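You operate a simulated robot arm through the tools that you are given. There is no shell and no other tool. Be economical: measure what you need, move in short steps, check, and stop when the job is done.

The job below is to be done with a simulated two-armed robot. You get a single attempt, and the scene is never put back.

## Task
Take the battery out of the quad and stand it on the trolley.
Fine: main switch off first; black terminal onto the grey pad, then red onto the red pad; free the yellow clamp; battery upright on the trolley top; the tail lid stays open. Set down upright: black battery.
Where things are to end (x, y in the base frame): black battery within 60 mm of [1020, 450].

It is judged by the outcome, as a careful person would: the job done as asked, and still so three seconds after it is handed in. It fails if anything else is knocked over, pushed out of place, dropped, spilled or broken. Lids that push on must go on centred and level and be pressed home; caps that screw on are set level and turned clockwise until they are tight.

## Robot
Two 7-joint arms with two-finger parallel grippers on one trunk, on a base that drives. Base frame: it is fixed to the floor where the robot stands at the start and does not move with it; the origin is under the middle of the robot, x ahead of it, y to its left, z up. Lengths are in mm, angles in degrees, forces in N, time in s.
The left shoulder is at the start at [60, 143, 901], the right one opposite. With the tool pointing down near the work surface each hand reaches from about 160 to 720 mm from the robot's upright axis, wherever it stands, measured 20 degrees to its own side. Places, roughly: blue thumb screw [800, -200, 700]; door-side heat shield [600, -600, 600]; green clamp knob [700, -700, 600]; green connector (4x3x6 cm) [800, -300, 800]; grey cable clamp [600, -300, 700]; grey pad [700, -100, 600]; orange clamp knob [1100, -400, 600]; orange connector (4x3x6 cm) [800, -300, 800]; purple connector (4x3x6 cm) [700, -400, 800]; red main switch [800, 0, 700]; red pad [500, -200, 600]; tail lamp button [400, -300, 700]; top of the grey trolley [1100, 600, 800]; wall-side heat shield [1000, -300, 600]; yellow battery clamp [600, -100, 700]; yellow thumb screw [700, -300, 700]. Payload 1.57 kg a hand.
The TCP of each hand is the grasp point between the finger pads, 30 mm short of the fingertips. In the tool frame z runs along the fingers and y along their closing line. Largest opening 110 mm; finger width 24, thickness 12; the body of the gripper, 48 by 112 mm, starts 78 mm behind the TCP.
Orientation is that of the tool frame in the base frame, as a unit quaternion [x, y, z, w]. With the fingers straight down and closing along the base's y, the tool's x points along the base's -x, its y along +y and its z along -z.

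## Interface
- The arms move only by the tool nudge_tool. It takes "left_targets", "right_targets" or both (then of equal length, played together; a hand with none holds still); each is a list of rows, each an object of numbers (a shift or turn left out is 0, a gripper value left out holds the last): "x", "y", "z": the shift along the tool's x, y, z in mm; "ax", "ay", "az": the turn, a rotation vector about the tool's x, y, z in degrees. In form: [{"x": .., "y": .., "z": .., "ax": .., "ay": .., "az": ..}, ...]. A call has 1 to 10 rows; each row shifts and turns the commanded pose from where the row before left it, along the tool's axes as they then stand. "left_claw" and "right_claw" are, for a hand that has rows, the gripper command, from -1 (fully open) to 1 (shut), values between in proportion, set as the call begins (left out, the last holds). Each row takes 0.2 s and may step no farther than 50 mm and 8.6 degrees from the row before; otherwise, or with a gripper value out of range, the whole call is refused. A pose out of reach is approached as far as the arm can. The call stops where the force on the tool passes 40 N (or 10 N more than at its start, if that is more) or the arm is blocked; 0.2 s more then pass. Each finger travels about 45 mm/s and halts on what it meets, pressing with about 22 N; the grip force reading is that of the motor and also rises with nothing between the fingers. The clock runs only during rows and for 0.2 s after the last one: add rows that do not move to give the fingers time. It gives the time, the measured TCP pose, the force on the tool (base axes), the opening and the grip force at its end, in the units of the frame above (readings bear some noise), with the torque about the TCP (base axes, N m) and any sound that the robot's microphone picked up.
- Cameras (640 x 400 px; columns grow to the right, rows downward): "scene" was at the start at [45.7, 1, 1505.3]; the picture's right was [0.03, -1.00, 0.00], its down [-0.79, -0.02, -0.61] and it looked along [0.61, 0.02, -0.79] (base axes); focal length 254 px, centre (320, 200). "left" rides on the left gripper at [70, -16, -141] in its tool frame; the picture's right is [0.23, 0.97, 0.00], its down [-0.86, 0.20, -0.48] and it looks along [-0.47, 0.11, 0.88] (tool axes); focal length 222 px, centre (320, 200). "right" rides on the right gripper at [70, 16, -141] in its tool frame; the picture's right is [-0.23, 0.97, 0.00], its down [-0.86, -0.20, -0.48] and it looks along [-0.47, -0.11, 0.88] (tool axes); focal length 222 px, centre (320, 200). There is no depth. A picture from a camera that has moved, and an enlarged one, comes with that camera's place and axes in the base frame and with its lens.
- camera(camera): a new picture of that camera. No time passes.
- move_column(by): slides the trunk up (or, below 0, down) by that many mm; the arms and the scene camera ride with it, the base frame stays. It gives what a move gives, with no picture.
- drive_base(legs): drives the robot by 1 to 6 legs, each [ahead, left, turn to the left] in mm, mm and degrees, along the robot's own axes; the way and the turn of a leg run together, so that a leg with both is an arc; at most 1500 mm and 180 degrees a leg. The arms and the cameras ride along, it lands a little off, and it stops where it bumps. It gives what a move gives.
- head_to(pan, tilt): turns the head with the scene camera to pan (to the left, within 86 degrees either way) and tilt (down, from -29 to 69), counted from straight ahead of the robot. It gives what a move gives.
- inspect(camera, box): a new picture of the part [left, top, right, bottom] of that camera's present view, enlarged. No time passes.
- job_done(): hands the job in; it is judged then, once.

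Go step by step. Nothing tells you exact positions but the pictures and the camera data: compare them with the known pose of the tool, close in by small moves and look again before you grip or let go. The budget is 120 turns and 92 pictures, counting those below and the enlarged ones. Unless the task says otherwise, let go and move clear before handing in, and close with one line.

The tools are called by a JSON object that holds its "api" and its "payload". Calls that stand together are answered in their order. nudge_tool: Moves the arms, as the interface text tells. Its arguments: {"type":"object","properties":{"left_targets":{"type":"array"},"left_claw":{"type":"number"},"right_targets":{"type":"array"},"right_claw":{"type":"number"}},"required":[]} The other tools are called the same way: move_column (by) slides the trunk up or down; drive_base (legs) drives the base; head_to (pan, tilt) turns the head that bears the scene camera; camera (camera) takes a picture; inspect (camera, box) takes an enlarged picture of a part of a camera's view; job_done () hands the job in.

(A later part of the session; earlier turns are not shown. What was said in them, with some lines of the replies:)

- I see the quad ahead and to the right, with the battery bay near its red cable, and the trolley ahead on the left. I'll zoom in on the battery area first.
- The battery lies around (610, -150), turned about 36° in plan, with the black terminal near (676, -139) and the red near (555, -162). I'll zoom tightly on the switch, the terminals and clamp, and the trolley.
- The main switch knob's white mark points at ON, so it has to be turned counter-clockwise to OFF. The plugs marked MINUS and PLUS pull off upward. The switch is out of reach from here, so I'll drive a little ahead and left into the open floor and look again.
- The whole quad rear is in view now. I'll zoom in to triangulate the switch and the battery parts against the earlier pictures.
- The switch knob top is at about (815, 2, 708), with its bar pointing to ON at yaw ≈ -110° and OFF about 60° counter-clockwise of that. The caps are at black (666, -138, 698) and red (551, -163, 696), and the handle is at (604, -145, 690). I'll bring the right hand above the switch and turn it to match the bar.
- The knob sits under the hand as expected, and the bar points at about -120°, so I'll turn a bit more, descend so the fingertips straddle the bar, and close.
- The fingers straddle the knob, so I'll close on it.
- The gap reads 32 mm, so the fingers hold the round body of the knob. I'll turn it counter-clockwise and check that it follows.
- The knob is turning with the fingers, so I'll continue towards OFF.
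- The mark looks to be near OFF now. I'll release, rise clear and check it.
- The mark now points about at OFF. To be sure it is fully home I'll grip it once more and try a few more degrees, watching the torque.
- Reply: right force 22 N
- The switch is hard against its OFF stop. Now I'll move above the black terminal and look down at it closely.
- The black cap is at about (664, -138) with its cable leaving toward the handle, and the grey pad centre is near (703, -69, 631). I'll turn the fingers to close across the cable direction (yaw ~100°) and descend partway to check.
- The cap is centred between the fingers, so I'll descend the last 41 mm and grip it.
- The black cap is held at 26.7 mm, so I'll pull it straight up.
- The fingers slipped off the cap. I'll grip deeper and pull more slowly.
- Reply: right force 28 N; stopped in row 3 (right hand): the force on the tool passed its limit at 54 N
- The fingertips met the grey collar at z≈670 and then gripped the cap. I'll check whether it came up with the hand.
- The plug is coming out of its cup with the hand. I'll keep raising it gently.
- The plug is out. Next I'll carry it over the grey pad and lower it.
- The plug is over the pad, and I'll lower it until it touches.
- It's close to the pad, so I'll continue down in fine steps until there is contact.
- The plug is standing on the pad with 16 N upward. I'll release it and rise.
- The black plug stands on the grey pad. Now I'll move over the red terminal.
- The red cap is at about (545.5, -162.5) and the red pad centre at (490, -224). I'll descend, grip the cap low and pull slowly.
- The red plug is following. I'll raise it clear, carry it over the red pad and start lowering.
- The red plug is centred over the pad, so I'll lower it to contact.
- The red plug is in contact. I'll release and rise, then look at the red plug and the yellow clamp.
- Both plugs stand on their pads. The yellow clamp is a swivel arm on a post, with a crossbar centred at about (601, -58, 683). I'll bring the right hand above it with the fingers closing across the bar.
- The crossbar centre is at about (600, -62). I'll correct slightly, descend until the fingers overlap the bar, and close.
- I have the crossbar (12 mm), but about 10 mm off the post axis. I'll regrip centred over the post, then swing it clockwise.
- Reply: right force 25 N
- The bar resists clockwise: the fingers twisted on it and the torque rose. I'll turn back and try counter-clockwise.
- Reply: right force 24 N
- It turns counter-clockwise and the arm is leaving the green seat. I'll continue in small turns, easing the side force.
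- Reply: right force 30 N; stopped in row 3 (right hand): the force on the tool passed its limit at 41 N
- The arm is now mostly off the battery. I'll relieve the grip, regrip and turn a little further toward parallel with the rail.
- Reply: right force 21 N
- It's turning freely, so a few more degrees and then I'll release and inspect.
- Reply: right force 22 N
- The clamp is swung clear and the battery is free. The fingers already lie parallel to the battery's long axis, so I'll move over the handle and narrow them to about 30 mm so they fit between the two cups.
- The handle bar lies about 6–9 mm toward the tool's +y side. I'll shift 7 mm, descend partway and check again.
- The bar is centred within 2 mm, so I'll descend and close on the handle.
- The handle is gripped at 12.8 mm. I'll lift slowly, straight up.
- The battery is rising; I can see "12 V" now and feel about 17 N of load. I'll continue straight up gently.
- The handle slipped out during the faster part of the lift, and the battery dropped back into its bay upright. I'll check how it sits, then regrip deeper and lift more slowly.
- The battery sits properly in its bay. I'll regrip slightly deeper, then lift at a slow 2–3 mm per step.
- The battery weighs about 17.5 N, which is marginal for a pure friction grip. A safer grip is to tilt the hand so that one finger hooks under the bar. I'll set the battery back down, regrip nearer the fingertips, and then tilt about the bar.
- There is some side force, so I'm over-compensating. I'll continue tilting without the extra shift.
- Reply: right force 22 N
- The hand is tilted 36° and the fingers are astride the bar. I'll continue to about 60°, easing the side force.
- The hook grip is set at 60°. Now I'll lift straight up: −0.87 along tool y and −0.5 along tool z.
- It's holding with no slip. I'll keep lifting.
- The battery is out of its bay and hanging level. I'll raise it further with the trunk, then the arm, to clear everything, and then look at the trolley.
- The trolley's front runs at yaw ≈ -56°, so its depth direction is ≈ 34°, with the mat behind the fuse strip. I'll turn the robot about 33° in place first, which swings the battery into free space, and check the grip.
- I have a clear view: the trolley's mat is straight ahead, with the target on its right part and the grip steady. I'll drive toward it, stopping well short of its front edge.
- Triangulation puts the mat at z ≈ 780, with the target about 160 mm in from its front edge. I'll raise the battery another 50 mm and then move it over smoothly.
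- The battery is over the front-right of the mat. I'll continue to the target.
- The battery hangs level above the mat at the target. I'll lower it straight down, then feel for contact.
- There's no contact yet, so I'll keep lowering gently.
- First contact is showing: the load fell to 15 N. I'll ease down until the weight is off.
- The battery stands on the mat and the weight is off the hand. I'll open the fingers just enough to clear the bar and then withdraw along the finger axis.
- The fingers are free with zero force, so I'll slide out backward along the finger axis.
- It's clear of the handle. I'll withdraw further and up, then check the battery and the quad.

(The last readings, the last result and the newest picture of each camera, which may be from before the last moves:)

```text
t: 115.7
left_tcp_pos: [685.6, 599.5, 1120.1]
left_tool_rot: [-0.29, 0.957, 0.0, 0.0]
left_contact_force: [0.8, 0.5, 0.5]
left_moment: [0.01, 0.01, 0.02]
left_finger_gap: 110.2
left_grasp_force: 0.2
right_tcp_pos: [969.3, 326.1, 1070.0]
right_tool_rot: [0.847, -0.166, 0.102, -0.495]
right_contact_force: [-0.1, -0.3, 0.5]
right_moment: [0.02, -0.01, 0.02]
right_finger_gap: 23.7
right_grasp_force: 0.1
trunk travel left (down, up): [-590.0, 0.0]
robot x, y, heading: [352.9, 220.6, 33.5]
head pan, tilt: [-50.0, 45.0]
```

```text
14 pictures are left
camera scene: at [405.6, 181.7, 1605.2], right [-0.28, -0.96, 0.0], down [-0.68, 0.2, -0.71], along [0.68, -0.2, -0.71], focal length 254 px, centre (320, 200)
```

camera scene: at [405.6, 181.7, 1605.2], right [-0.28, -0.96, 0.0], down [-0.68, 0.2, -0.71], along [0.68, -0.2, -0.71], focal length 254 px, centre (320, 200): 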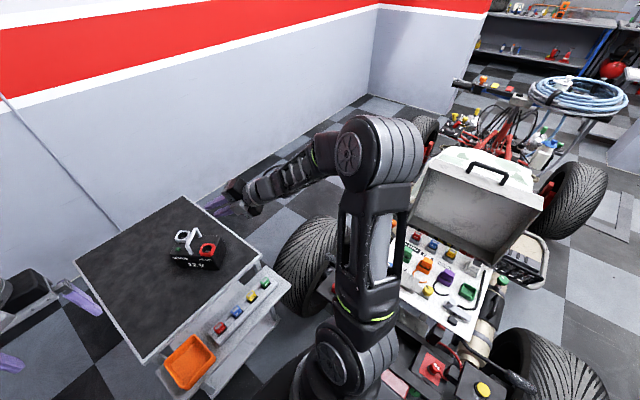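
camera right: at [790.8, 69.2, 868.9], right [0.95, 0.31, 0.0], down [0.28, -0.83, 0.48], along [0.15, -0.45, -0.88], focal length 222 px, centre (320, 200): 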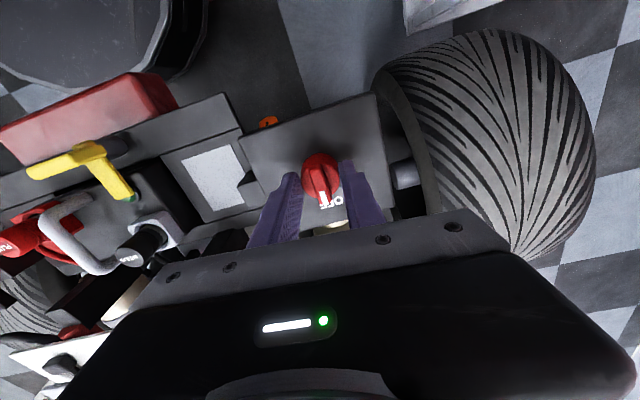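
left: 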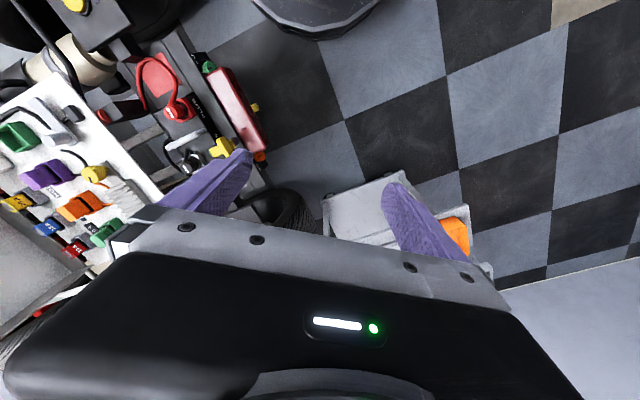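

The battery stands upright on the mat with its handle at about (1020, 453), and the tail lid is still open. A last look at the plugs on the quad.

{"api": "inspect", "payload": {"camera": "scene", "box": [370, 320, 530, 400]}}

{"api": "head_to", "payload": {"pan": -62, "tilt": 60}}

{"api": "camera", "payload": {"camera": "scene"}}

```text
4.00 times, centred on (450, 360) of scene
camera zoom: at [405.6, 181.7, 1605.2], right [-0.28, -0.96, 0.0], down [-0.68, 0.2, -0.71], along [0.68, -0.2, -0.71], focal length 1015 px, centre (-200, -440)
```

zoom: 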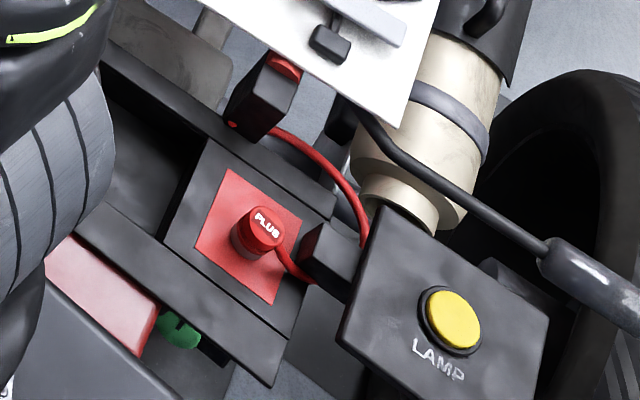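

```text
t: 116.5
left_tcp_pos: [685.9, 600.5, 1121.2]
left_tool_rot: [-0.289, 0.957, 0.0, 0.0]
left_contact_force: [0.2, -0.8, 0.1]
left_moment: [0.0, -0.01, -0.01]
left_finger_gap: 109.9
left_grasp_force: 0.0
right_tcp_pos: [970.5, 324.5, 1071.5]
right_tool_rot: [0.847, -0.166, 0.1, -0.495]
right_contact_force: [0.8, 0.0, -0.1]
right_moment: [0.02, 0.0, 0.0]
right_finger_gap: 24.0
right_grasp_force: 0.0
trunk travel left (down, up): [-590.0, 0.0]
robot x, y, heading: [354.9, 220.0, 33.8]
head pan, tilt: [-62.0, 60.0]
```

```text
12 pictures are left
camera scene: at [386.3, 172.8, 1585.8], right [-0.47, -0.88, 0.0], down [-0.76, 0.41, -0.5], along [0.44, -0.24, -0.87], focal length 254 px, centre (320, 200)
```

scene: 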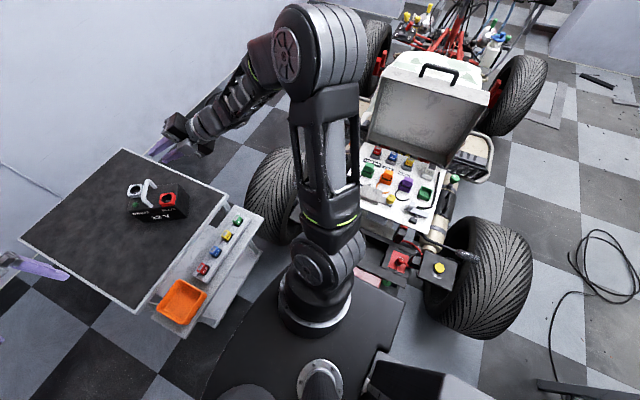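

The red plug stands on its pad, the lid is open, and both hands are clear of everything. The black plug is hidden behind the arm here, but it was upright on its pad when last seen after the lift. I'm handing the job in.

{"api": "job_done", "payload": {}}

```text
The job is handed in.
```

The black battery is out of the quad and standing upright on the trolley mat, with its handle at about (1020, 453). The switch went off first, then black onto the grey pad and red onto the red pad; the clamp is freed and the tail lid is open. On the first lift the handle slipped and the battery dropped back into its bay, upright and with no damage I could see. The black plug was hidden behind the arm in the final pictures.
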